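You operate a simulated robot arm through the tools that you are given. There is no shell and no other tool. Be economical: measure what you need, move in short steps, check, and stop when the job is done.

The job below is to be done with a simulated two-armed robot. You get a single attempt, and the scene is never put back.

Task
Switch the muted sound bar over to AUX at volume 3, television off.
Fine: volume to 0 before you lift the mute; use the keys on the sets.

The check looks at the end state, three seconds after you hand in, the way a careful person would. Anything else that was tipped, shoved, dropped, spilled or broken makes it a failure.

Robot
Two 7-joint arms with fingered hands on one trunk, on a base that drives. Base frame: it is fixed to the floor where the robot stands at the start and does not move with it; the origin is under the middle of the robot, x ahead of it, y to its left, z up; the surface under the hand at the start is at about z = 700. Lengths are in mm, angles in degrees, forces in N, time in s.
The left shoulder is at the start at [80, 198, 1469], the right one opposite. With the tool pointing down near the work surface each hand reaches from about 100 to 640 mm from the robot's upright axis, wherever it stands, measured 20 degrees to its own side. Places, roughly: big red tray [500, -1500, 500]; black plug [500, -1250, 750]; black switch [500, -1500, 800]; blue key [500, 500, 400]; cell door [400, 500, 400]; dimmer [700, -1500, 1200]; gold switch [500, -1400, 800]; green key [600, 500, 400]; grey plug [500, -1250, 750]; grey switch [500, -1300, 800]; input key [600, -400, 1100]; mute key [500, -400, 900]; red key [500, 500, 400]; reel knob [600, 900, 800]; sound bar [600, -200, 900]; sound bar key [500, -600, 900]. Payload 4 kg a hand.
The tool frame of a hand sits at the grasp point between the pads (the TCP): z along the fingers, y along the line on which they close. The tips reach 26 mm beyond it. The gripper opens to 132 mm. The gripper's body begins 73 mm behind the TCP. The gripper is a hand of 4 fingers: y runs from the thumb to the fingers, the wrist lies at [0, 0, -239] in the tool frame.
Orientation is that of the tool frame in the base frame, as a unit quaternion [w, x, y, z]. With the fingers straight down and closing along the base's y, the tool's x points along the base's -x, its y along +y and its z along -z.

Tools
- The arms move only by the tool apply_moves. It takes "left_moves", "right_moves" or both (then of equal length, played together; a hand with none holds still); each is a list of rows, each a list of 6 numbers: the shift along the tool's x, y, z in mm, then the turn, a rotation vector about the tool's x, y, z in degrees. In form: [[x, y, z, wx, wy, wz], ...]. A call has 1 to 8 rows; each row shifts and turns the commanded pose from where the row before left it, along the tool's axes as they then stand. Each row takes 0.2 s and may step no farther than 50 mm and 8.6 degrees from the row before; otherwise, the whole call is refused. A pose out of reach is approached as far as the arm can. The call stops where the force on the tool passes 40 N (or 10 N more than at its start, if that is more) or the arm is blocked; 0.2 s more then pass. In this call time passes only in rows, and 0.2 s behind the last. It gives the time, the measured TCP pose, the force on the tool (base axes), the opening and the grip force at its end, in the units of the frame above (readings bear some noise), with the torque about the TCP (base axes, N m) and any sound that the robot's microphone picked up.
- Cameras (640 x 400 px; columns grow to the right, rows downward): "scene" is now at [77.3, -49.3, 1602.4]; the picture's right is [-0.60, -0.80, 0.00], its down [-0.69, 0.51, -0.51] and it looks along [0.41, -0.30, -0.86] (base axes); focal length 218 px, centre (320, 200). "left" rides on the left gripper at [-68, 2, -97] in its tool frame; the picture's right is [-0.03, -1.00, 0.00], its down [0.82, -0.02, -0.58] and it looks along [0.58, -0.01, 0.82] (tool axes); focal length 270 px, centre (320, 200). "right" rides on the right gripper at [68, 2, -97] in its tool frame; the picture's right is [-0.03, 1.00, 0.00], its down [-0.82, -0.02, -0.58] and it looks along [-0.58, -0.01, 0.82] (tool axes); focal length 270 px, centre (320, 200).
- snapshot(camera): a new picture of that camera. The clock stands still meanwhile.
- slide_trunk(by): slides the trunk up (or, below 0, down) by that many mm; the arms and the scene camera ride with it, the base frame stays. It gives what a move gives, with no picture.
- drive_base(legs): drives the robot by 1 to 6 legs, each [ahead, left, turn to the left] in mm, mm and degrees, along the robot's own axes; the way and the turn of a leg run together, so that a leg with both is an arc; at most 1500 mm and 180 degrees a leg. The arms and the cameras ride along, it lands a little off, and it stops where it bumps. It gives what a move gives.
- set_fingers(finger1, finger2, finger3, thumb_bend, hand): sets how far each is bent, from 0 (flat) to 1 (curled in); at 0.3 the hand is open as for a grip, at 0.7 the pads meet at the TCP. One left out holds its place. A second passes; each finger stops where it meets its share of the squeeze, and holds until it gets a number again. It is the only way to open and close the hand. It gives what a move gives, with no picture; readings hold the bend of each and the force on the fingers (four entries, about 0 where the hand has none), thumb and palm.
- pan_tilt(pan, tilt): turns the head with the scene camera to pan (to the left, within 86 degrees either way) and tilt (down, from -29 to 69), counted from straight ahead of the robot. It gives what a move gives.
- pixel_to_xyz(camera, pixels): for up to 12 pixels [column, row] of the newest picture of that camera ("zoom" is the newest enlarged one), the place [x, y, z] in the base frame of the surface seen there, good to about 2 mm, but the place of the scene camera against the robot may be out by one fixed shift of up to 18 mm in any direction. The clock stands still meanwhile.
- close_up(camera, box): a new picture of the part [left, top, right, bottom] of that camera's present view, enlarged. The clock stands still meanwhile.
- close_job(): hands the job in; it is judged then, once.

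Keep the steps short. Do not move on a guess: measure, check each grasp and each placing, and mend mistakes. In all there are 80 turns and 58 pictures (those below and enlarged ones count). Leave the grippers open and the arms clear of the work at the hand-in unless told otherwise, and finish with a single line.

The tools are called after ">>>" as name(argument=value, ...) on one line, values as JSON. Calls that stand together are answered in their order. apply_moves: Moves the arms, as the interface text tells. Its arguments: {"type":"object","properties":{"left_moves":{"type":"array","items":{"type":"array","items":{"type":"number"}}},"right_moves":{"type":"array","items":{"type":"array","items":{"type":"number"}}}},"required":[]} The other tools are called the same way: slide_trunk (by) slides the trunk up or down; set_fingers (finger1, finger2, finger3, thumb_bend, hand) moves the fingers one by one; drive_base (legs) drives the base; pan_tilt (pan, tilt) turns the head that bears the scene camera; snapshot (camera) takes a picture; pixel_to_xyz (camera, pixels) gives the place of the surface under pixels of a picture; close_up (camera, box) takes an enlarged picture of a part of a camera's view; close_job () hands the job in.

At the start:

```text
time: 0.0
left_ee_pos: [315.6, -32.4, 1003.7]
left_orientation: [0.0, 0.0, 1.0, 0.0]
left_wrist_force: [0.7, -0.1, -0.1]
left_torque: [0.01, 0.0, 0.01]
left_opening: 132.0
left_finger_force: 0.2
left_shape: jaw
left_bend: [0.3, 0.3, 0.3, 0.3]
left_finger forces: [0.0, 0.1, 0.0, 0.0, 0.0, 0.0]
right_ee_pos: [320.3, -379.3, 1033.4]
right_orientation: [0.045, -0.01, 0.998, -0.035]
right_wrist_force: [0.6, 0.3, -0.4]
right_torque: [-0.05, 0.0, -0.02]
right_opening: 131.9
right_finger_force: 0.0
right_shape: jaw
right_bend: [0.3, 0.3, 0.3, 0.3]
right_finger forces: [0.1, 0.1, 0.1, 0.0, 0.1, 0.0]
trunk travel left (down, up): [-775.0, 65.0]
robot x, y, heading: [-1.0, 1.3, 0.0]
head pan, tilt: [-36.6, 59.3]
```

scene: 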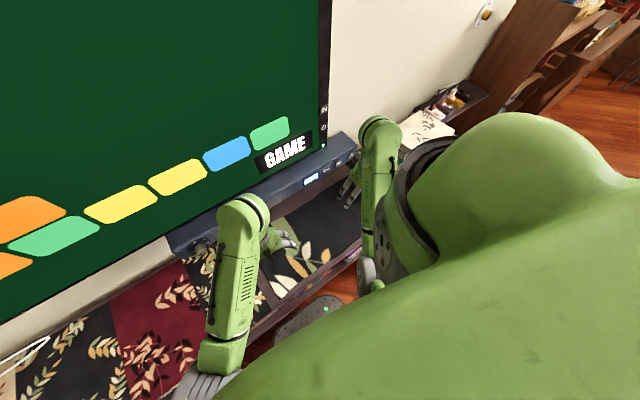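
right: 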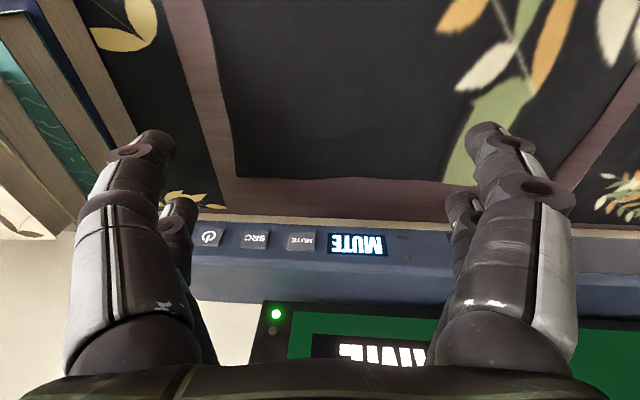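
left: 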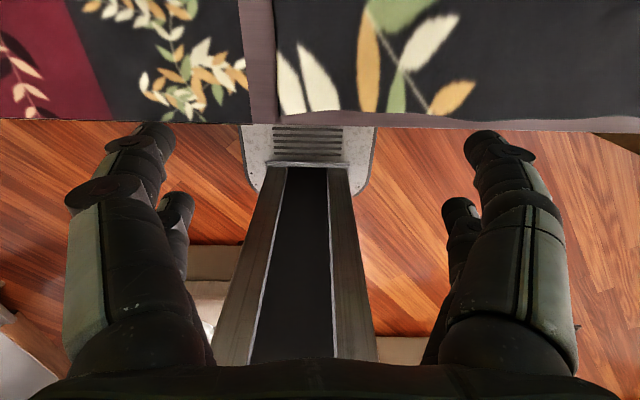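

I see the TV on (GAME) with a sound bar below showing MUTE. I'll zoom on the bar and TV edge from the scene camera, and from the right camera.

>>> close_up(camera="scene", box=[160, 80, 400, 230])

>>> close_up(camera="right", box=[160, 180, 480, 380])

```text
2.67 times, centred on (280, 155) of scene
```

zoom: 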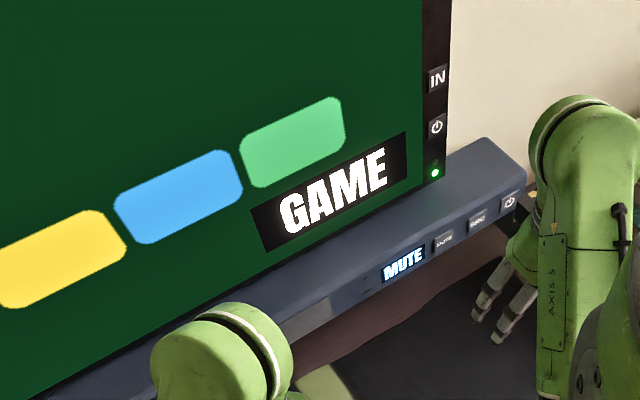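

```text
2.00 times, centred on (320, 280) of right
```

zoom: 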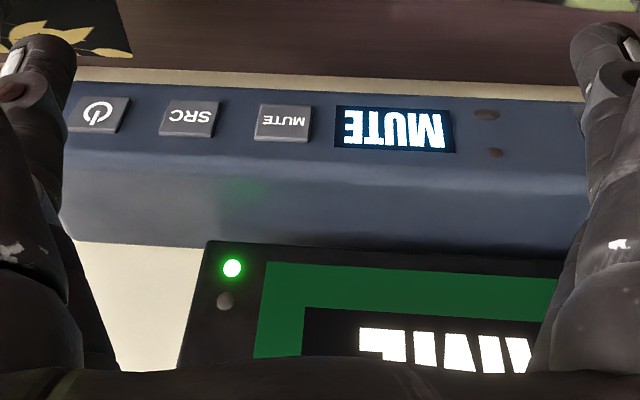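

The keys are power, SRC, MUTE, then the display. I don't see a volume control yet. It may be hidden at the left end of the bar, so I'll pan the head there.

>>> pan_tilt(pan=-10, tilt=45)

>>> snapshot(camera="scene")

```text
time: 0.9
left_ee_pos: [315.6, -33.0, 1000.9]
left_orientation: [0.0, -0.001, 1.0, -0.001]
left_wrist_force: [-0.8, 0.0, -0.3]
left_torque: [0.04, -0.04, 0.0]
left_opening: 131.9
left_finger_force: 0.1
left_shape: jaw
left_bend: [0.3, 0.3, 0.3, 0.3]
left_finger forces: [0.0, 0.0, 0.0, 0.1, 0.0, 0.0]
right_ee_pos: [324.1, -380.5, 1034.1]
right_orientation: [0.049, -0.013, 0.998, -0.038]
right_wrist_force: [0.7, 0.1, -0.1]
right_torque: [0.0, -0.02, -0.01]
right_opening: 131.8
right_finger_force: 0.0
right_shape: jaw
right_bend: [0.3, 0.3, 0.3, 0.3]
right_finger forces: [0.1, 0.1, 0.0, 0.0, 0.0, 0.0]
trunk travel left (down, up): [-775.0, 65.0]
robot x, y, heading: [1.2, 1.9, -0.0]
head pan, tilt: [-10.0, 45.0]
```

```text
52 pictures are left
```

scene: 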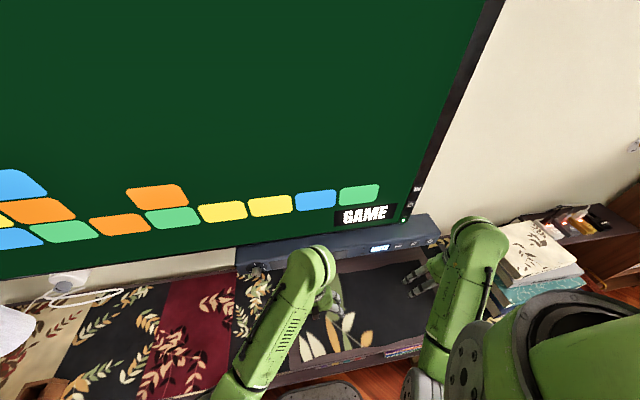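

>>> close_up(camera="scene", box=[220, 180, 460, 330])

>>> pixel_to_xyz(camera="scene", pixels=[[256, 266], [240, 262], [380, 248], [398, 246], [413, 243], [430, 240], [417, 188], [411, 205], [404, 220], [340, 235], [300, 240], [450, 180]])

```text
2.67 times, centred on (340, 255) of scene
```

zoom: 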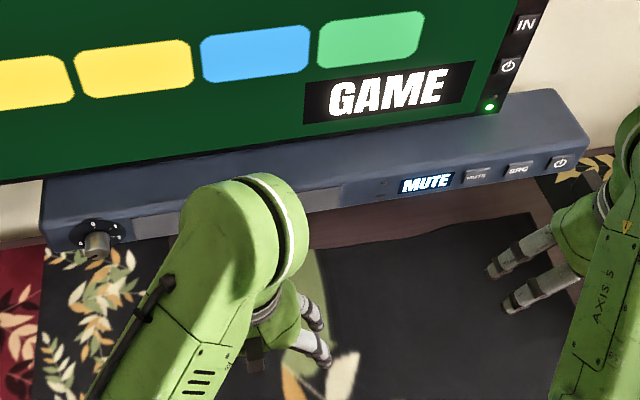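

```text
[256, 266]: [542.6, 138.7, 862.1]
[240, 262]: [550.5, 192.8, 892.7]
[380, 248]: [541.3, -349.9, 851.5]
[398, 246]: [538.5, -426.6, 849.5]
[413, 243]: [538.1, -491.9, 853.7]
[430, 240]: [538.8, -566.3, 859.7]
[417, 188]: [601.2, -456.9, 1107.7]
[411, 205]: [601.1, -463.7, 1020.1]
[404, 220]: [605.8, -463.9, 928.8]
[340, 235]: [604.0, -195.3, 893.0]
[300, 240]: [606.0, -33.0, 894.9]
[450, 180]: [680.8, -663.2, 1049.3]
```

There is a rotary knob at the left end of the front face. I'll zoom in on it and on the keys for exact places.

>>> close_up(camera="scene", box=[232, 247, 280, 277])

>>> pixel_to_xyz(camera="zoom", pixels=[[320, 260], [280, 240], [300, 200], [340, 160], [420, 180], [200, 200], [320, 300], [120, 130], [120, 200], [560, 150]])

>>> close_up(camera="scene", box=[364, 175, 460, 265])

```text
13.33 times, centred on (256, 262) of scene
```

zoom: 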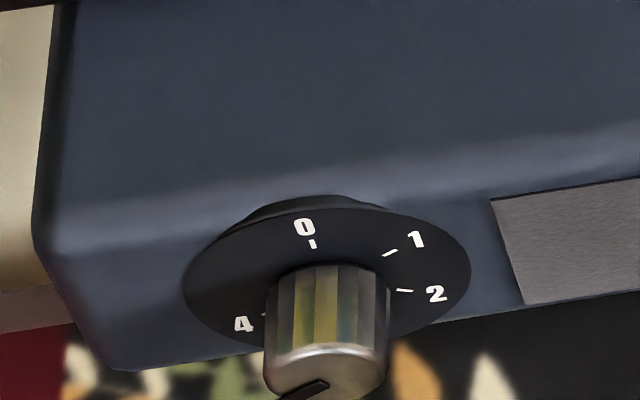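

```text
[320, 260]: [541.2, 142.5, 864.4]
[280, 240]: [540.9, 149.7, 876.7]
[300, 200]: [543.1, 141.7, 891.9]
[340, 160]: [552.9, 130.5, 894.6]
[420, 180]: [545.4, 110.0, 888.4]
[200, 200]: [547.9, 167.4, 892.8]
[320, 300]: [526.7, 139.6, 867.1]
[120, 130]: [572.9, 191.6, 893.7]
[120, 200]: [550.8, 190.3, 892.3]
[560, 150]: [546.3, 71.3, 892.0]
```

```text
4.44 times, centred on (412, 220) of scene
```

zoom: 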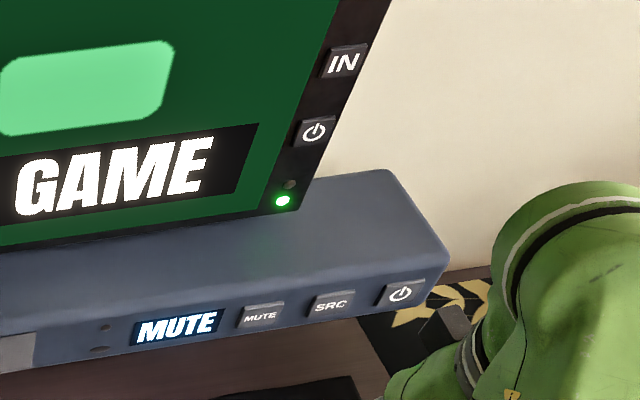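

The knob is marked 0 to 4, and its centre is near (527, 141, 862). The left hand has to point forward (+x) to reach it. I'll swing it up in stages and shift it toward y = 140, staying well short of the bar.

>>> apply_moves(left_moves=[[-24.5, 15.7, 29.9, 0, -8.18, 0], [-20, 15.7, 28.2, 0, -8.18, 0], [-15.8, 15.7, 25.9, 0, -8.18, 0], [-12, 15.7, 23.1, 0, -8.18, 0], [-8.6, 15.7, 19.7, 0, -8.18, 0], [-5.6, 15.7, 15.8, 0, -8.18, 0]])

```text
time: 2.3
left_ee_pos: [437.5, 61.3, 887.6]
left_orientation: [0.416, -0.001, 0.909, -0.001]
left_wrist_force: [0.4, 0.7, -0.3]
left_torque: [-0.01, 0.0, 0.02]
left_opening: 132.1
left_finger_force: 0.0
left_shape: jaw
left_bend: [0.3, 0.3, 0.3, 0.3]
left_finger forces: [0.0, 0.1, 0.0, 0.0, 0.1, 0.0]
right_ee_pos: [325.9, -381.5, 1036.5]
right_orientation: [0.053, -0.012, 0.998, -0.04]
right_wrist_force: [0.4, 0.2, -0.3]
right_torque: [0.0, -0.01, 0.0]
right_opening: 132.1
right_finger_force: 0.1
right_shape: jaw
right_bend: [0.3, 0.3, 0.3, 0.3]
right_finger forces: [0.0, 0.0, 0.0, 0.0, 0.1, 0.1]
trunk travel left (down, up): [-775.0, 65.0]
robot x, y, heading: [-1.1, -0.1, 0.4]
head pan, tilt: [-10.0, 45.0]
```

It tracks well, so I'll finish the swing.

>>> apply_moves(left_moves=[[-3.4, 15.7, 11.6, 0, -8.18, 0], [-1.7, 15.7, 7, 0, -8.18, 0], [-0.6, 15.7, 2.4, 0, -8.18, 0], [-0.3, 15.7, -2.4, 0, -8.18, 0], [-0.6, 15.7, -7.2, 0, -8.18, 0]])

>>> snapshot(camera="left")

```text
time: 3.5
left_ee_pos: [448.6, 140.8, 882.7]
left_orientation: [0.707, -0.001, 0.707, -0.001]
left_wrist_force: [-0.5, 0.5, 0.6]
left_torque: [0.0, 0.0, 0.0]
left_opening: 131.7
left_finger_force: 0.1
left_shape: jaw
left_bend: [0.3, 0.3, 0.3, 0.3]
left_finger forces: [0.1, 0.1, 0.0, 0.0, 0.1, 0.0]
right_ee_pos: [326.4, -382.0, 1036.9]
right_orientation: [0.054, -0.013, 0.998, -0.041]
right_wrist_force: [0.2, -0.8, -0.1]
right_torque: [-0.01, -0.02, -0.01]
right_opening: 131.8
right_finger_force: 0.1
right_shape: jaw
right_bend: [0.3, 0.3, 0.3, 0.3]
right_finger forces: [0.0, 0.0, 0.0, 0.1, 0.0, 0.0]
trunk travel left (down, up): [-775.0, 65.0]
robot x, y, heading: [-0.9, 2.4, 0.0]
head pan, tilt: [-10.0, 45.0]
```

```text
48 pictures are left
```

left: 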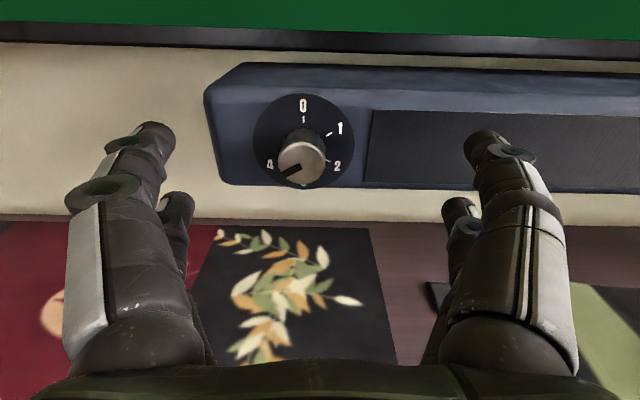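

I have a good front view of the knob. Now I'll zoom in and measure it.

>>> close_up(camera="left", box=[240, 85, 368, 195])

>>> pixel_to_xyz(camera="left", pixels=[[300, 163], [282, 160], [322, 160], [300, 185], [303, 106], [337, 129], [337, 166], [268, 165], [303, 135], [255, 135], [352, 135], [220, 110]])

```text
3.64 times, centred on (304, 140) of left
```

zoom: 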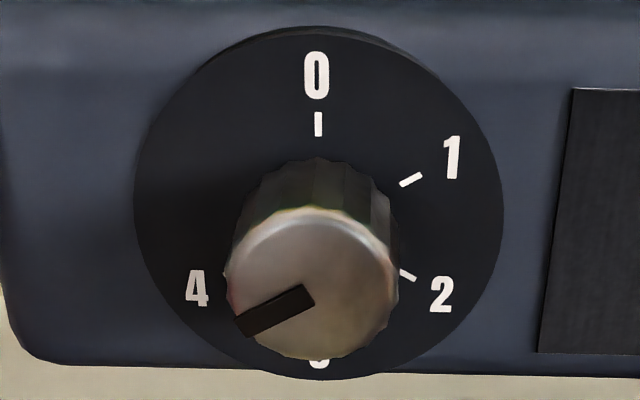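

```text
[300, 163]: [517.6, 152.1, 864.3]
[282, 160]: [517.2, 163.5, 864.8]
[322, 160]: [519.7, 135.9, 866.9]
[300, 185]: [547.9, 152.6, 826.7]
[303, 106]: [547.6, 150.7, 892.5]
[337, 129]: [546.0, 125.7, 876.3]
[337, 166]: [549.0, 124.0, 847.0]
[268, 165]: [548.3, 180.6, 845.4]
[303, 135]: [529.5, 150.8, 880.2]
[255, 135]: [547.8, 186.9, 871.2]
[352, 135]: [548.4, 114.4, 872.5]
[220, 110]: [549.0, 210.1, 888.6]
```

The wrist camera puts the knob centre at about (517–548, 150.5, 863). It is roughly 32 mm across, with 60° between marks, and the pointer sits at 4. I'll check what lies under and in front of it before gripping and turning.

>>> pixel_to_xyz(camera="left", pixels=[[300, 205], [400, 240], [300, 240], [400, 330], [300, 330], [40, 240], [300, 178], [440, 300], [350, 60], [301, 148]])

```text
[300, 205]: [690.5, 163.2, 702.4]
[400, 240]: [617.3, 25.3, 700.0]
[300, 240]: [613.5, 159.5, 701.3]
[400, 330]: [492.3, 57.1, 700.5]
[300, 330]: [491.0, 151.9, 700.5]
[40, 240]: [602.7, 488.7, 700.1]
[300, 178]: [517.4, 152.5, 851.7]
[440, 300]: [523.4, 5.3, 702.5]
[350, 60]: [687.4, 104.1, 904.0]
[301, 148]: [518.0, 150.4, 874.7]
```

The bench top is at z = 700, so there's room to turn. I'll line up with the knob axis at (450, 150.8, 863) and pre-turn the hand +60° about its own axis, so it can later turn anticlockwise from 4 toward 0.

>>> apply_moves(left_moves=[[19.7, 10, 0, 0, 0, 8.5], [0, 0, 0, 0, 0, 8.5], [0, 0, 0, 0, 0, 8.5], [0, 0, 0, 0, 0, 8.5], [0, 0, 0, 0, 0, 8.5], [0, 0, 0, 0, 0, 8.5], [0, 0, 0, 0, 0, 8.5], [0, 0, 0, 0, 0, 0.5]])

>>> snapshot(camera="left")

```text
time: 5.3
left_ee_pos: [450.6, 149.4, 864.0]
left_orientation: [0.612, 0.354, 0.612, 0.354]
left_wrist_force: [-1.3, 0.5, 1.1]
left_torque: [0.0, 0.0, 0.0]
left_opening: 132.0
left_finger_force: 0.0
left_shape: jaw
left_bend: [0.3, 0.3, 0.3, 0.3]
left_finger forces: [0.0, 0.0, 0.0, 0.1, 0.1, 0.0]
right_ee_pos: [327.9, -383.5, 1037.6]
right_orientation: [0.054, -0.012, 0.998, -0.041]
right_wrist_force: [0.7, -0.8, 0.0]
right_torque: [-0.02, 0.02, -0.02]
right_opening: 131.9
right_finger_force: 0.0
right_shape: jaw
right_bend: [0.3, 0.3, 0.3, 0.3]
right_finger forces: [0.0, 0.0, 0.0, 0.0, 0.0, 0.0]
trunk travel left (down, up): [-775.0, 65.0]
robot x, y, heading: [0.7, 3.5, 0.0]
head pan, tilt: [-10.0, 45.0]
```

```text
46 pictures are left
```

left: 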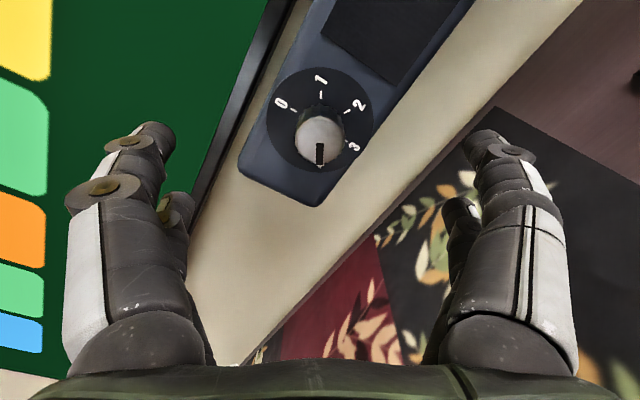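

The 60° pre-turn works and the knob is centred between the fingers. I'll advance straight along the tool axis to TCP x ≈ 513, which puts the tips about 9 mm short of the dial.

>>> apply_moves(left_moves=[[0, 0, 40, 0, 0, 0], [0, 0, 22, 0, 0, 0]])

>>> snapshot(camera="left")

```text
time: 5.9
left_ee_pos: [511.9, 150.5, 862.2]
left_orientation: [0.612, 0.353, 0.614, 0.353]
left_wrist_force: [0.7, 0.8, 0.1]
left_torque: [0.02, 0.01, -0.05]
left_opening: 131.7
left_finger_force: 0.1
left_shape: jaw
left_bend: [0.3, 0.3, 0.3, 0.3]
left_finger forces: [0.1, 0.0, 0.1, 0.0, 0.0, 0.1]
right_ee_pos: [327.6, -383.9, 1037.0]
right_orientation: [0.054, -0.012, 0.998, -0.041]
right_wrist_force: [0.0, -0.1, -0.2]
right_torque: [0.0, -0.02, 0.01]
right_opening: 132.0
right_finger_force: 0.1
right_shape: jaw
right_bend: [0.3, 0.3, 0.3, 0.3]
right_finger forces: [0.0, 0.1, 0.0, 0.1, 0.0, 0.0]
trunk travel left (down, up): [-775.0, 65.0]
robot x, y, heading: [-1.6, 0.9, 0.1]
head pan, tilt: [-10.0, 45.0]
```

```text
45 pictures are left
```

left: 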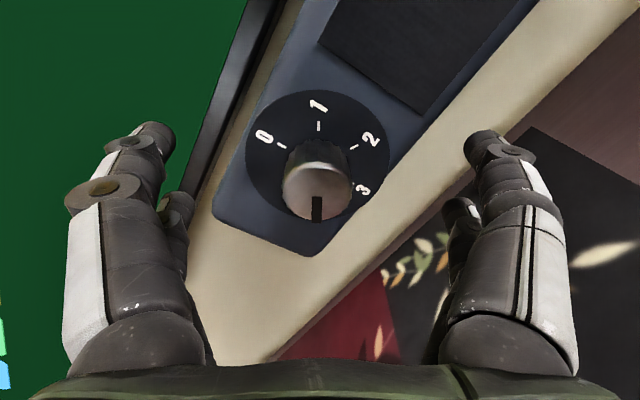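

It's aligned. Closing the fingers on the knob.

>>> set_fingers(hand="left", finger1=0.66, finger2=0.66, finger3=0.66, thumb_bend=0.66)

>>> snapshot(camera="left")

```text
time: 6.9
left_ee_pos: [511.9, 148.9, 863.7]
left_orientation: [0.613, 0.353, 0.612, 0.353]
left_wrist_force: [0.0, 0.7, -0.1]
left_torque: [0.0, -0.04, 0.03]
left_opening: 13.7
left_finger_force: 1.0
left_shape: fingers
left_bend: [0.66, 0.64, 0.65, 0.66]
left_finger forces: [0.1, 1.3, 0.8, 0.1, 0.0, 0.0]
right_ee_pos: [326.5, -382.6, 1037.9]
right_orientation: [0.054, -0.011, 0.998, -0.041]
right_wrist_force: [-0.4, -0.3, -0.8]
right_torque: [0.01, 0.04, -0.01]
right_opening: 132.3
right_finger_force: 0.0
right_shape: jaw
right_bend: [0.3, 0.3, 0.3, 0.3]
right_finger forces: [0.1, 0.0, 0.0, 0.1, 0.0, 0.1]
trunk travel left (down, up): [-775.0, 65.0]
robot x, y, heading: [4.0, -2.0, -0.0]
head pan, tilt: [-10.0, 45.0]
```

```text
44 pictures are left
```

left: 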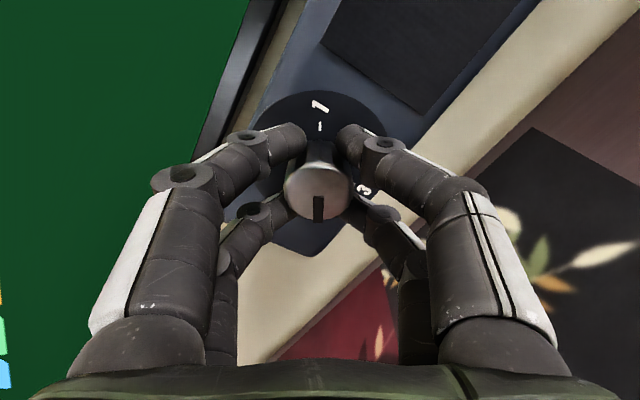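

Contact is light. I'll tighten a little.

>>> set_fingers(hand="left", finger1=0.72, finger2=0.72, finger3=0.72, thumb_bend=0.72)

```text
time: 7.9
left_ee_pos: [512.0, 150.4, 862.1]
left_orientation: [0.612, 0.354, 0.612, 0.353]
left_wrist_force: [4.0, 2.1, 1.3]
left_torque: [-0.01, -0.01, 0.03]
left_opening: 2.2
left_finger_force: 8.0
left_shape: fingers
left_bend: [0.71, 0.67, 0.68, 0.71]
left_finger forces: [2.7, 5.8, 5.0, 0.0, 2.4, 0.0]
right_ee_pos: [326.3, -382.8, 1036.7]
right_orientation: [0.054, -0.012, 0.998, -0.042]
right_wrist_force: [-0.6, -0.5, -0.1]
right_torque: [0.01, 0.01, 0.01]
right_opening: 132.0
right_finger_force: 0.0
right_shape: jaw
right_bend: [0.3, 0.3, 0.3, 0.3]
right_finger forces: [0.0, 0.0, 0.1, 0.0, 0.1, 0.0]
trunk travel left (down, up): [-775.0, 65.0]
robot x, y, heading: [4.0, -3.6, 0.0]
head pan, tilt: [-10.0, 45.0]
```

The fingers now hold the knob with a total of about 8 N. I'll turn it anticlockwise about 34° and look.

>>> apply_moves(left_moves=[[0, 0, 0, 0, 0, -8.5], [0, 0, 0, 0, 0, -8.5], [0, 0, 0, 0, 0, -8.5], [0, 0, 0, 0, 0, -8.5]])

>>> snapshot(camera="left")

```text
time: 8.9
left_ee_pos: [512.1, 149.3, 863.7]
left_orientation: [0.69, 0.157, 0.689, 0.159]
left_wrist_force: [2.9, 0.7, 4.0]
left_torque: [0.02, -0.07, 0.03]
left_opening: 2.1
left_finger_force: 7.8
left_shape: fingers
left_bend: [0.71, 0.68, 0.69, 0.71]
left_finger forces: [4.4, 5.6, 3.9, 0.0, 2.5, 0.0]
right_ee_pos: [326.8, -382.9, 1037.8]
right_orientation: [0.054, -0.012, 0.998, -0.041]
right_wrist_force: [0.8, -0.7, -0.9]
right_torque: [-0.01, 0.02, 0.02]
right_opening: 131.9
right_finger_force: 0.1
right_shape: jaw
right_bend: [0.3, 0.3, 0.3, 0.3]
right_finger forces: [0.0, 0.0, 0.0, 0.0, 0.1, 0.1]
trunk travel left (down, up): [-775.0, 65.0]
robot x, y, heading: [-1.1, 4.0, 0.1]
head pan, tilt: [-10.0, 45.0]
```

```text
43 pictures are left
```

left: 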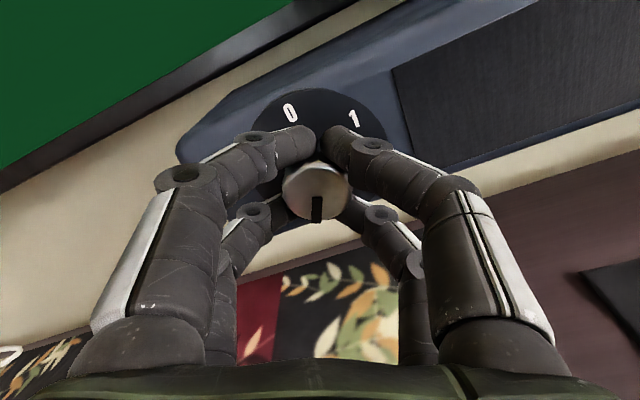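

The pointer turned with the hand. I'll keep going anticlockwise toward a hand angle of −60°, which puts the knob at 2.

>>> apply_moves(left_moves=[[0, 0, 0, 0, 0, -8.6], [0, 0, 0, 0, 0, -8.6], [0, 0, 0, 0, 0, -8.6], [0, 0, 0, 0, 0, -8.6], [0, 0, 0, 0, 0, -8.6]])

>>> apply_moves(left_moves=[[0, 0, 0, 0, 0, -8.6], [0, 0, 0, 0, 0, -8.6], [0, 0, 0, 0, 0, -8.6], [0, 0, 0, 0, 0, -8.6], [0, 0, 0, 0, 0, -8.6]])

>>> snapshot(camera="left")

```text
time: 10.1
left_ee_pos: [513.3, 152.2, 865.0]
left_orientation: [0.7, -0.105, 0.699, -0.106]
left_wrist_force: [1.5, 6.6, 6.9]
left_torque: [0.05, -0.14, 0.14]
left_opening: 2.3
left_finger_force: 8.8
left_shape: fingers
left_bend: [0.71, 0.68, 0.69, 0.71]
left_finger forces: [6.8, 4.8, 3.1, 0.0, 3.3, 0.1]
right_ee_pos: [328.1, -382.0, 1037.1]
right_orientation: [0.054, -0.012, 0.998, -0.042]
right_wrist_force: [-0.2, -0.2, 0.2]
right_torque: [-0.01, -0.01, -0.02]
right_opening: 132.0
right_finger_force: 0.0
right_shape: jaw
right_bend: [0.3, 0.3, 0.3, 0.3]
right_finger forces: [0.1, 0.0, 0.0, 0.0, 0.1, 0.0]
trunk travel left (down, up): [-775.0, 65.0]
robot x, y, heading: [2.1, 0.1, -0.0]
head pan, tilt: [-10.0, 45.0]
```

```text
time: 11.3
left_ee_pos: [512.2, 152.2, 862.4]
left_orientation: [0.611, -0.357, 0.611, -0.355]
left_wrist_force: [3.6, 13.0, 8.2]
left_torque: [0.01, -0.14, 0.28]
left_opening: 2.4
left_finger_force: 12.9
left_shape: fingers
left_bend: [0.71, 0.69, 0.7, 0.71]
left_finger forces: [11.1, 3.4, 3.3, 0.0, 7.6, 0.0]
right_ee_pos: [325.8, -381.1, 1038.3]
right_orientation: [0.053, -0.011, 0.998, -0.042]
right_wrist_force: [-0.1, 0.0, 0.5]
right_torque: [-0.01, 0.03, 0.0]
right_opening: 131.9
right_finger_force: 0.1
right_shape: jaw
right_bend: [0.3, 0.3, 0.3, 0.3]
right_finger forces: [0.0, 0.0, 0.1, 0.0, 0.0, 0.0]
trunk travel left (down, up): [-775.0, 65.0]
robot x, y, heading: [-3.4, -3.4, 0.1]
head pan, tilt: [-10.0, 45.0]
```

```text
42 pictures are left
```

left: 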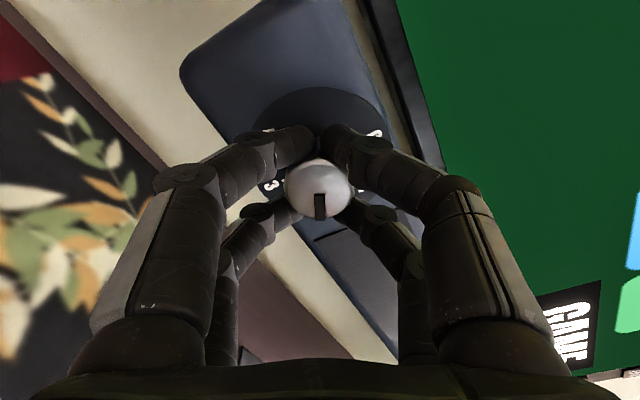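

The pointer has followed through 120°, but the side force has grown to about 15 N. I'll release and check the dial.

>>> set_fingers(hand="left", finger1=0.4, finger2=0.4, finger3=0.4, thumb_bend=0.4)

>>> snapshot(camera="left")

>>> pixel_to_xyz(camera="left", pixels=[[301, 189], [338, 189], [319, 165], [319, 214], [319, 189], [280, 125], [360, 200]])

```text
time: 12.3
left_ee_pos: [512.3, 149.3, 861.2]
left_orientation: [0.613, -0.353, 0.612, -0.353]
left_wrist_force: [-0.3, -0.3, -0.1]
left_torque: [0.01, 0.0, -0.03]
left_opening: 99.2
left_finger_force: 0.1
left_shape: fingers
left_bend: [0.4, 0.4, 0.4, 0.4]
left_finger forces: [0.1, 0.0, 0.0, 0.0, 0.0, 0.0]
right_ee_pos: [326.9, -383.7, 1037.1]
right_orientation: [0.053, -0.012, 0.998, -0.041]
right_wrist_force: [0.3, 0.1, 0.1]
right_torque: [-0.01, 0.03, -0.04]
right_opening: 131.7
right_finger_force: 0.1
right_shape: jaw
right_bend: [0.3, 0.3, 0.3, 0.3]
right_finger forces: [0.2, 0.0, 0.1, 0.0, 0.0, 0.0]
trunk travel left (down, up): [-775.0, 65.0]
robot x, y, heading: [-0.3, -2.6, -0.2]
head pan, tilt: [-10.0, 45.0]
```

```text
41 pictures are left
```

left: 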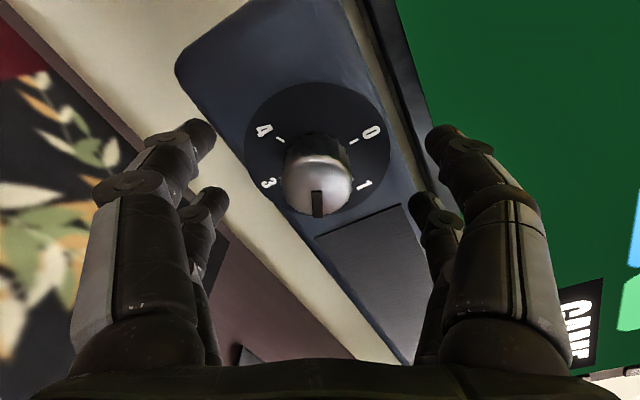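

```text
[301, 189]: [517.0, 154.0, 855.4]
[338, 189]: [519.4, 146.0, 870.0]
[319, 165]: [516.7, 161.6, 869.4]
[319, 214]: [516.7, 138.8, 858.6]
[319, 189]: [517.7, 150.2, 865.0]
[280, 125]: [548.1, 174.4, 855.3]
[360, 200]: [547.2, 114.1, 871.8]
```

The knob points at 2 and the bar hasn't moved. I'll turn the open hand back by 120° and correct the centring by about 2.5 mm.

>>> apply_moves(left_moves=[[0, 0, 0, 0, 0, 8.57], [0, 0, 0, 0, 0, 8.57], [0, 0, 0, 0, 0, 8.57], [0, 0, 0, 0, 0, 8.57], [0, 0, 0, 0, 0, 8.57], [0, 0, 0, 0, 0, 8.57], [0, 0, 0, 0, 0, 8.57]])

>>> apply_moves(left_moves=[[0, 0, 0, 0, 0, 8.57], [0, 0, 0, 0, 0, 8.57], [0, 0, 0, 0, 0, 8.57], [0, 0, 0, 0, 0, 8.57], [0, 0, 0, 0, 0, 8.57], [0, 0, 0, 0, 0, 8.57], [0, 0, 0, 0, 0, 8.57], [-0.4, 1.5, 0, 0, 0, 0]])

>>> set_fingers(hand="left", finger1=0.72, finger2=0.72, finger3=0.72, thumb_bend=0.72)

```text
time: 13.9
left_ee_pos: [511.7, 149.6, 863.4]
left_orientation: [0.707, 0.001, 0.707, 0.0]
left_wrist_force: [0.5, -0.1, 0.7]
left_torque: [-0.03, 0.0, 0.02]
left_opening: 99.2
left_finger_force: 0.1
left_shape: fingers
left_bend: [0.4, 0.4, 0.4, 0.4]
left_finger forces: [0.0, 0.0, 0.0, 0.0, 0.0, 0.0]
right_ee_pos: [326.7, -382.0, 1037.9]
right_orientation: [0.054, -0.012, 0.998, -0.04]
right_wrist_force: [0.5, -0.4, -1.0]
right_torque: [0.02, 0.0, -0.01]
right_opening: 132.2
right_finger_force: 0.1
right_shape: jaw
right_bend: [0.3, 0.3, 0.3, 0.3]
right_finger forces: [0.0, 0.1, 0.0, 0.0, 0.1, 0.0]
trunk travel left (down, up): [-775.0, 65.0]
robot x, y, heading: [-0.7, -4.2, -0.2]
head pan, tilt: [-10.0, 45.0]
```

```text
time: 15.7
left_ee_pos: [512.5, 150.0, 864.8]
left_orientation: [0.612, 0.354, 0.613, 0.354]
left_wrist_force: [-0.6, 0.4, 0.0]
left_torque: [0.01, 0.01, 0.02]
left_opening: 99.5
left_finger_force: 0.0
left_shape: fingers
left_bend: [0.4, 0.4, 0.4, 0.4]
left_finger forces: [0.0, 0.0, 0.0, 0.0, 0.0, 0.0]
right_ee_pos: [326.9, -383.2, 1038.1]
right_orientation: [0.054, -0.012, 0.998, -0.041]
right_wrist_force: [-0.1, -0.5, 0.3]
right_torque: [0.02, -0.01, 0.03]
right_opening: 131.8
right_finger_force: 0.2
right_shape: jaw
right_bend: [0.3, 0.3, 0.3, 0.3]
right_finger forces: [0.1, 0.0, 0.0, 0.0, 0.0, 0.0]
trunk travel left (down, up): [-775.0, 65.0]
robot x, y, heading: [-1.4, 1.6, -0.1]
head pan, tilt: [-10.0, 45.0]
```

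```text
time: 16.7
left_ee_pos: [512.4, 150.6, 864.3]
left_orientation: [0.612, 0.353, 0.612, 0.355]
left_wrist_force: [3.5, -0.4, -2.7]
left_torque: [0.05, 0.04, -0.02]
left_opening: 2.0
left_finger_force: 7.7
left_shape: fingers
left_bend: [0.71, 0.68, 0.67, 0.69]
left_finger forces: [1.9, 5.0, 5.2, 0.0, 3.4, 0.0]
right_ee_pos: [327.7, -383.1, 1037.2]
right_orientation: [0.054, -0.012, 0.998, -0.041]
right_wrist_force: [-0.8, -0.2, 0.6]
right_torque: [0.0, 0.01, 0.04]
right_opening: 131.7
right_finger_force: 0.1
right_shape: jaw
right_bend: [0.3, 0.3, 0.3, 0.3]
right_finger forces: [0.0, 0.1, 0.1, 0.1, 0.0, 0.0]
trunk travel left (down, up): [-775.0, 65.0]
robot x, y, heading: [4.5, 0.7, -0.1]
head pan, tilt: [-10.0, 45.0]
```

The grip is good. Now the second anticlockwise stroke of 120°, from 2 to 0.

>>> apply_moves(left_moves=[[0, 0, 0, 0, 0, -8.57], [0, 0, 0, 0, 0, -8.57], [0, 0, 0, 0, 0, -8.57], [0, 0, 0, 0, 0, -8.57], [0, 0, 0, 0, 0, -8.57], [0, 0, 0, 0, 0, -8.57], [0, 0, 0, 0, 0, -8.57]])

>>> apply_moves(left_moves=[[0, 0, 0, 0, 0, -8.57], [0, 0, 0, 0, 0, -8.57], [0, 0, 0, 0, 0, -8.57], [0, 0, 0, 0, 0, -8.57], [0, 0, 0, 0, 0, -8.57], [0, 0, 0, 0, 0, -8.57], [0, 0, 0, 0, 0, -8.57]])

>>> set_fingers(hand="left", finger1=0.4, finger2=0.4, finger3=0.4, thumb_bend=0.4)

>>> snapshot(camera="left")

```text
time: 18.3
left_ee_pos: [513.1, 150.6, 864.7]
left_orientation: [0.707, -0.003, 0.707, -0.001]
left_wrist_force: [4.0, 4.5, 0.9]
left_torque: [0.06, -0.05, 0.11]
left_opening: 1.8
left_finger_force: 8.3
left_shape: fingers
left_bend: [0.71, 0.68, 0.68, 0.7]
left_finger forces: [4.3, 5.5, 3.7, 0.1, 2.6, 0.0]
right_ee_pos: [327.5, -381.1, 1037.3]
right_orientation: [0.055, -0.011, 0.998, -0.041]
right_wrist_force: [0.8, -0.2, -0.1]
right_torque: [-0.05, 0.04, -0.03]
right_opening: 132.1
right_finger_force: 0.0
right_shape: jaw
right_bend: [0.3, 0.3, 0.3, 0.3]
right_finger forces: [0.0, 0.0, 0.0, 0.0, 0.0, 0.1]
trunk travel left (down, up): [-775.0, 65.0]
robot x, y, heading: [1.0, -2.0, 0.1]
head pan, tilt: [-10.0, 45.0]
```

```text
time: 19.9
left_ee_pos: [513.3, 151.8, 864.8]
left_orientation: [0.612, -0.356, 0.611, -0.354]
left_wrist_force: [4.5, 13.8, 4.4]
left_torque: [0.16, -0.08, 0.27]
left_opening: 2.3
left_finger_force: 12.6
left_shape: fingers
left_bend: [0.71, 0.68, 0.69, 0.7]
left_finger forces: [15.5, 4.6, 3.6, 0.0, 3.1, 0.0]
right_ee_pos: [326.6, -379.6, 1038.3]
right_orientation: [0.054, -0.012, 0.998, -0.042]
right_wrist_force: [0.4, 0.1, -0.6]
right_torque: [-0.04, 0.01, 0.0]
right_opening: 132.0
right_finger_force: 0.1
right_shape: jaw
right_bend: [0.3, 0.3, 0.3, 0.3]
right_finger forces: [0.1, 0.0, 0.1, 0.0, 0.0, 0.0]
trunk travel left (down, up): [-775.0, 65.0]
robot x, y, heading: [4.7, -1.2, -0.2]
head pan, tilt: [-10.0, 45.0]
```

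```text
time: 20.9
left_ee_pos: [512.5, 148.3, 863.1]
left_orientation: [0.612, -0.353, 0.613, -0.353]
left_wrist_force: [-0.1, 0.4, 0.0]
left_torque: [0.01, 0.03, 0.01]
left_opening: 99.4
left_finger_force: 0.0
left_shape: fingers
left_bend: [0.4, 0.4, 0.4, 0.4]
left_finger forces: [0.0, 0.0, 0.1, 0.0, 0.1, 0.0]
right_ee_pos: [327.2, -383.6, 1037.4]
right_orientation: [0.053, -0.011, 0.998, -0.042]
right_wrist_force: [0.4, 0.1, -0.8]
right_torque: [0.02, 0.0, 0.0]
right_opening: 132.0
right_finger_force: 0.1
right_shape: jaw
right_bend: [0.3, 0.3, 0.3, 0.3]
right_finger forces: [0.0, 0.0, 0.0, 0.1, 0.0, 0.0]
trunk travel left (down, up): [-775.0, 65.0]
robot x, y, heading: [0.5, 1.1, -0.1]
head pan, tilt: [-10.0, 45.0]
```

```text
40 pictures are left
```

left: 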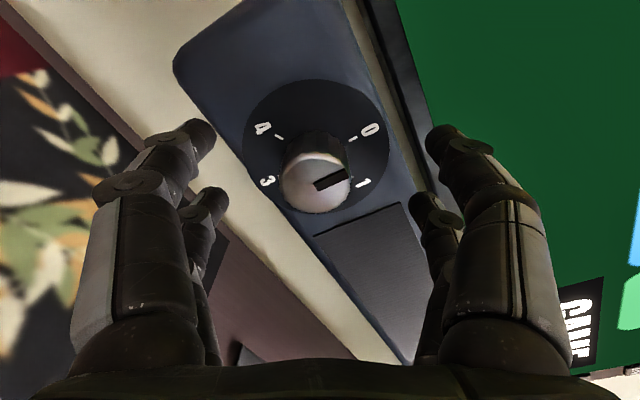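

The pointer is on 0. Next is the right hand. I'll measure the keys with its wrist camera.

>>> snapshot(camera="right")

>>> pixel_to_xyz(camera="right", pixels=[[301, 241], [254, 239], [209, 237], [355, 243], [330, 243], [301, 232], [301, 250], [276, 314], [405, 236]])

```text
39 pictures are left
```

right: 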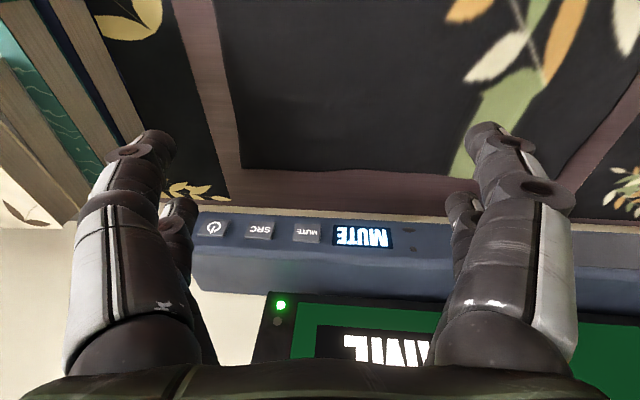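

```text
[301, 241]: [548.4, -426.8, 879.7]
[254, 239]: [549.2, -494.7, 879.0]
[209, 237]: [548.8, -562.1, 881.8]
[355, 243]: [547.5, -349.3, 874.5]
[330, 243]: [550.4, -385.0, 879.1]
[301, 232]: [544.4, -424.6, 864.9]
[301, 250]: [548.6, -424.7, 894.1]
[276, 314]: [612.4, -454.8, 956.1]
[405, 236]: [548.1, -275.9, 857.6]
```

From the wrist camera, MUTE is near (544, −417, 865), SRC near y = −486 and power near y = −557. I'll swing the right hand to point forward in front of MUTE, and back the left hand off the knob at the same time.

>>> apply_moves(right_moves=[[0, 0, 0, -4.7, -6, 1.4], [-17.4, -3.4, 36.1, 0, -7.78, 0], [-12.35, -3.4, 33.8, 0, -7.78, 0], [-7.7, -3.4, 30.7, 0, -7.78, 0], [-3.45, -3.4, 27, 0, -7.78, 0]], left_moves=[[0, 0, -20, 0, 0, 0], [0, 0, -20, 0, 0, 0], [0, 0, -20, 0, 0, 0], [0, 0, 0, 0, 0, 0], [0, 0, 0, 0, 0, 0]])

>>> apply_moves(right_moves=[[0.25, -3.4, 22.9, 0, -7.78, 0], [3.35, -3.4, 18.2, 0, -7.78, 0], [5.85, -3.4, 13.2, 0, -7.78, 0], [7.55, -3.4, 7.9, 0, -7.78, 0], [8.5, -3.4, 2.4, 0, -7.78, 0], [8.75, -3.4, -3.1, 0, -7.78, 0]])

>>> set_fingers(hand="right", finger1=0.7, finger2=1.0, finger3=1.0, thumb_bend=1.0)

>>> snapshot(camera="right")

```text
time: 22.1
left_ee_pos: [451.4, 149.1, 864.7]
left_orientation: [0.612, -0.354, 0.613, -0.353]
left_wrist_force: [-0.5, 0.2, -0.5]
left_torque: [0.01, 0.01, 0.01]
left_opening: 99.3
left_finger_force: 0.1
left_shape: fingers
left_bend: [0.4, 0.4, 0.4, 0.4]
left_finger forces: [0.0, 0.0, 0.0, 0.1, 0.0, 0.1]
right_ee_pos: [388.6, -386.9, 958.5]
right_orientation: [0.291, 0.0, 0.957, 0.007]
right_wrist_force: [0.0, 0.0, 0.4]
right_torque: [0.0, -0.01, -0.01]
right_opening: 132.0
right_finger_force: 0.1
right_shape: jaw
right_bend: [0.3, 0.3, 0.3, 0.3]
right_finger forces: [0.1, 0.1, 0.0, 0.0, 0.0, 0.2]
right hand out of reach, approached as far as the arm can: row 4, 5
trunk travel left (down, up): [-775.0, 65.0]
robot x, y, heading: [-1.3, -1.1, -0.1]
head pan, tilt: [-10.0, 45.0]
```

```text
time: 23.5
left_ee_pos: [451.8, 150.2, 864.5]
left_orientation: [0.613, -0.353, 0.612, -0.354]
left_wrist_force: [0.9, 0.0, -0.6]
left_torque: [-0.01, 0.0, 0.01]
left_opening: 99.6
left_finger_force: 0.0
left_shape: fingers
left_bend: [0.4, 0.4, 0.4, 0.4]
left_finger forces: [0.0, 0.1, 0.0, 0.0, 0.0, 0.0]
right_ee_pos: [411.9, -379.6, 987.6]
right_orientation: [0.316, 0.003, 0.949, 0.001]
right_wrist_force: [-0.1, 0.5, 0.0]
right_torque: [-0.02, -0.02, 0.01]
right_opening: 131.9
right_finger_force: 0.1
right_shape: jaw
right_bend: [0.3, 0.3, 0.3, 0.3]
right_finger forces: [0.0, 0.0, 0.0, 0.1, 0.0, 0.0]
right hand out of reach, approached as far as the arm can: row 1, 2, 3, 4, 5, 6
trunk travel left (down, up): [-775.0, 65.0]
robot x, y, heading: [1.8, -4.6, -0.1]
head pan, tilt: [-10.0, 45.0]
```

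```text
time: 24.5
left_ee_pos: [451.7, 149.7, 864.7]
left_orientation: [0.612, -0.354, 0.612, -0.354]
left_wrist_force: [0.2, 0.3, 0.0]
left_torque: [0.01, 0.01, -0.02]
left_opening: 99.2
left_finger_force: 0.0
left_shape: fingers
left_bend: [0.4, 0.4, 0.4, 0.4]
left_finger forces: [0.1, 0.1, 0.0, 0.0, 0.1, 0.0]
right_ee_pos: [412.3, -379.3, 986.5]
right_orientation: [0.315, 0.002, 0.949, 0.002]
right_wrist_force: [0.0, -0.6, 0.4]
right_torque: [0.0, -0.01, 0.04]
right_opening: 19.3
right_finger_force: 0.1
right_shape: fingers
right_bend: [0.66, 0.74, 0.74, 0.95]
right_finger forces: [0.0, 0.0, 0.0, 0.0, 0.0, 0.1]
trunk travel left (down, up): [-775.0, 65.0]
robot x, y, heading: [1.4, -1.2, -0.0]
head pan, tilt: [-10.0, 45.0]
```

```text
38 pictures are left
```

right: 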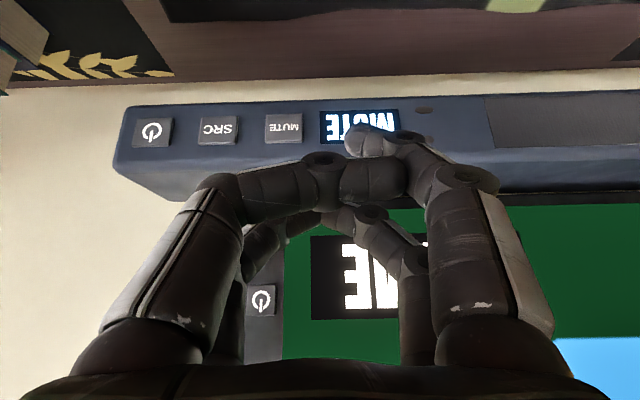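

The right arm stops at about 37° forward tilt because its wrist is mirrored. That still works: with the fingers pinched, the front pair's tips lead, and the keys are about 40 mm wide with 70 mm between centres. I'll reopen the crossed fingers, pinch them evenly, and undo the unreachable command.

>>> set_fingers(hand="right", finger1=0.4, finger2=0.4, finger3=0.4, thumb_bend=0.4)

>>> apply_moves(right_moves=[[0, 0, 0, 0, 0, 0]])

>>> set_fingers(hand="right", finger1=0.7, finger2=0.7, finger3=0.7, thumb_bend=0.7)

>>> snapshot(camera="right")

```text
time: 25.5
left_ee_pos: [451.6, 150.3, 865.4]
left_orientation: [0.613, -0.354, 0.612, -0.353]
left_wrist_force: [-0.6, 0.0, -0.3]
left_torque: [-0.01, 0.02, 0.01]
left_opening: 99.2
left_finger_force: 0.2
left_shape: fingers
left_bend: [0.4, 0.4, 0.4, 0.4]
left_finger forces: [0.1, 0.0, 0.1, 0.0, 0.0, 0.0]
right_ee_pos: [411.8, -380.7, 988.1]
right_orientation: [0.315, 0.003, 0.949, 0.001]
right_wrist_force: [0.9, 0.4, 0.2]
right_torque: [0.0, 0.02, 0.03]
right_opening: 99.2
right_finger_force: 0.0
right_shape: fingers
right_bend: [0.4, 0.4, 0.4, 0.4]
right_finger forces: [0.0, 0.0, 0.0, 0.0, 0.0, 0.1]
trunk travel left (down, up): [-775.0, 65.0]
robot x, y, heading: [0.5, -0.5, -0.0]
head pan, tilt: [-10.0, 45.0]
```

```text
time: 25.9
left_ee_pos: [452.4, 150.0, 865.6]
left_orientation: [0.613, -0.353, 0.612, -0.353]
left_wrist_force: [0.0, 0.2, 0.1]
left_torque: [-0.03, 0.0, 0.02]
left_opening: 99.5
left_finger_force: 0.0
left_shape: fingers
left_bend: [0.4, 0.4, 0.4, 0.4]
left_finger forces: [0.0, 0.0, 0.0, 0.0, 0.1, 0.0]
right_ee_pos: [411.4, -380.6, 986.7]
right_orientation: [0.316, 0.002, 0.949, 0.002]
right_wrist_force: [-0.2, 0.2, -0.4]
right_torque: [0.0, -0.02, 0.02]
right_opening: 99.1
right_finger_force: 0.0
right_shape: fingers
right_bend: [0.4, 0.4, 0.4, 0.4]
right_finger forces: [0.0, 0.0, 0.0, 0.1, 0.0, 0.0]
trunk travel left (down, up): [-775.0, 65.0]
robot x, y, heading: [-1.1, 0.2, -0.2]
head pan, tilt: [-10.0, 45.0]
```

```text
time: 26.9
left_ee_pos: [451.9, 149.6, 865.3]
left_orientation: [0.612, -0.354, 0.612, -0.354]
left_wrist_force: [0.6, 0.3, 0.6]
left_torque: [0.0, -0.01, 0.0]
left_opening: 99.3
left_finger_force: 0.0
left_shape: fingers
left_bend: [0.4, 0.4, 0.4, 0.4]
left_finger forces: [0.1, 0.1, 0.0, 0.0, 0.1, 0.0]
right_ee_pos: [411.4, -380.1, 986.9]
right_orientation: [0.316, 0.002, 0.949, 0.002]
right_wrist_force: [0.1, 0.0, 0.1]
right_torque: [0.01, -0.03, 0.0]
right_opening: 1.6
right_finger_force: 0.1
right_shape: fingers
right_bend: [0.7, 0.7, 0.7, 0.7]
right_finger forces: [0.1, 0.1, 0.0, 0.0, 0.0, 0.0]
trunk travel left (down, up): [-775.0, 65.0]
robot x, y, heading: [-2.0, -0.1, 0.3]
head pan, tilt: [-10.0, 45.0]
```

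```text
37 pictures are left
```

right: 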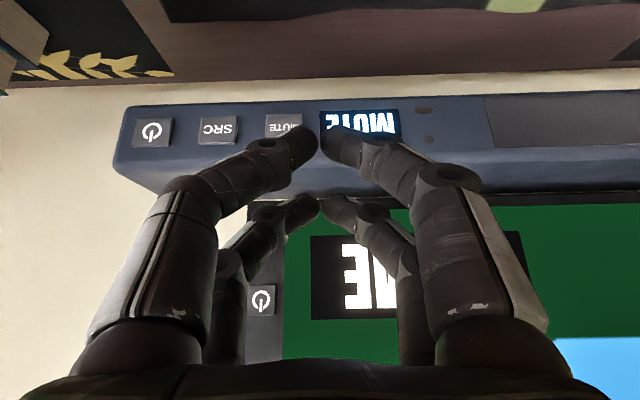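

The pinch is even. Measuring the tip positions and the keys in this picture.

>>> pixel_to_xyz(camera="right", pixels=[[303, 140], [336, 140], [307, 205], [333, 205], [278, 130], [218, 130], [152, 132], [262, 302], [411, 112], [268, 118], [298, 118], [262, 330]])

```text
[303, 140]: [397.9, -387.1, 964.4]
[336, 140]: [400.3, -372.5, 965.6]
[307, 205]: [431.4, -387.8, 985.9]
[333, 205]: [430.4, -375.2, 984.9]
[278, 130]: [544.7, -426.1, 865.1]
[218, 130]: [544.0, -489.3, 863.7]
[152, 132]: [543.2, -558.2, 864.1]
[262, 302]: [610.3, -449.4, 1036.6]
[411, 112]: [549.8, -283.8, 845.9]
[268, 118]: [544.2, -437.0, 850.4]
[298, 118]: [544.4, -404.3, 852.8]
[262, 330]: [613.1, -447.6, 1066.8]
```

MUTE is at (544, −420, 864), SRC at y = −489, and TV power at (610, −449, 1037). The front tips lead the TCP by about 39 mm in x. I'll pre-position at TCP (470, −420, 868), about 35 mm short of the key.

>>> apply_moves(right_moves=[[6, -10, 32.6, 0, 0, 0], [6, -10, 32.6, 0, 0, 0], [6, -10, 32.6, 0, 0, 0], [6, -10, 32.6, 0, 0, 0]])

>>> snapshot(camera="right")

```text
time: 27.9
left_ee_pos: [452.1, 149.6, 864.6]
left_orientation: [0.612, -0.355, 0.612, -0.353]
left_wrist_force: [-0.3, -1.0, 0.1]
left_torque: [0.0, 0.0, 0.01]
left_opening: 99.4
left_finger_force: 0.0
left_shape: fingers
left_bend: [0.4, 0.4, 0.4, 0.4]
left_finger forces: [0.0, 0.0, 0.0, 0.1, 0.0, 0.1]
right_ee_pos: [487.0, -388.5, 957.3]
right_orientation: [0.303, 0.005, 0.953, -0.004]
right_wrist_force: [0.1, 0.5, 0.3]
right_torque: [0.0, -0.01, 0.02]
right_opening: 1.6
right_finger_force: 0.1
right_shape: fingers
right_bend: [0.7, 0.7, 0.7, 0.7]
right_finger forces: [0.0, 0.0, 0.0, 0.1, 0.1, 0.0]
right hand out of reach, approached as far as the arm can: row 1, 2, 3, 4
trunk travel left (down, up): [-775.0, 65.0]
robot x, y, heading: [-1.9, -0.6, 0.1]
head pan, tilt: [-10.0, 45.0]
```

```text
36 pictures are left
```

right: 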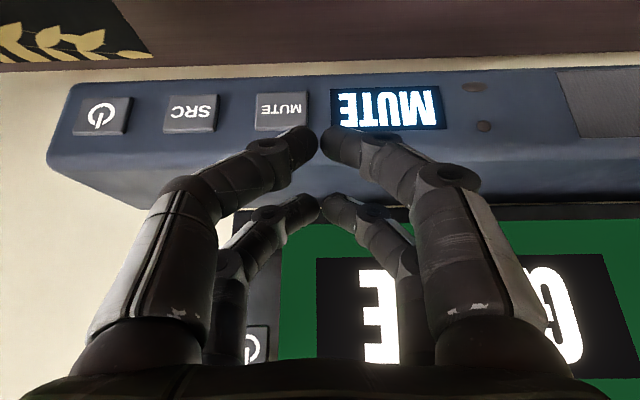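

The tilted pose can't go that low. I'll bring the hand closer to vertical (about 10° tilt), which reaches lower, and go to TCP (470, −420, 885).

>>> apply_moves(right_moves=[[18.5, -10.5, 16.3, 0, 8.43, 0], [15.9, -10.5, 18.8, 0, 8.43, 0], [13, -10.5, 21, 0, 8.43, 0]])

>>> snapshot(camera="right")

```text
time: 28.7
left_ee_pos: [452.8, 148.8, 864.8]
left_orientation: [0.612, -0.355, 0.612, -0.353]
left_wrist_force: [-0.7, 0.0, -0.2]
left_torque: [0.05, 0.02, -0.01]
left_opening: 99.3
left_finger_force: 0.0
left_shape: fingers
left_bend: [0.4, 0.4, 0.4, 0.4]
left_finger forces: [0.0, 0.0, 0.0, 0.0, 0.1, 0.0]
right_ee_pos: [471.6, -420.1, 886.1]
right_orientation: [0.098, 0.001, 0.995, 0.003]
right_wrist_force: [-0.1, -0.4, -0.4]
right_torque: [-0.02, -0.05, 0.04]
right_opening: 1.3
right_finger_force: 0.1
right_shape: fingers
right_bend: [0.7, 0.7, 0.7, 0.7]
right_finger forces: [0.1, 0.0, 0.1, 0.0, 0.0, 0.0]
trunk travel left (down, up): [-775.0, 65.0]
robot x, y, heading: [-1.9, -1.4, -0.3]
head pan, tilt: [-10.0, 45.0]
```

```text
35 pictures are left
```

right: 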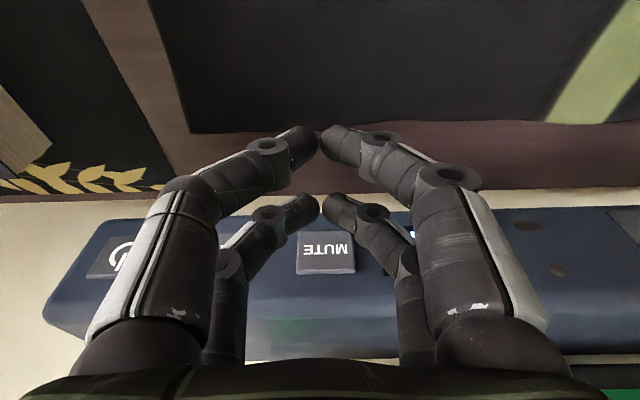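

Reached, and MUTE at (325, 253) is lined up between the fingers. I'll measure the front tips against the key.

>>> pixel_to_xyz(camera="right", pixels=[[308, 203], [334, 203], [326, 240], [326, 262], [300, 252], [352, 252], [326, 232], [326, 271]])

```text
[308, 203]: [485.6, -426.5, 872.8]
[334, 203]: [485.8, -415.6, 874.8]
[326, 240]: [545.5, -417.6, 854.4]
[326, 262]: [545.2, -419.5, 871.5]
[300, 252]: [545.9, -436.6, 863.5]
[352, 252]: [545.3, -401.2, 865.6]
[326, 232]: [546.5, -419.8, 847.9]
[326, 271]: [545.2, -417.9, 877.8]
```

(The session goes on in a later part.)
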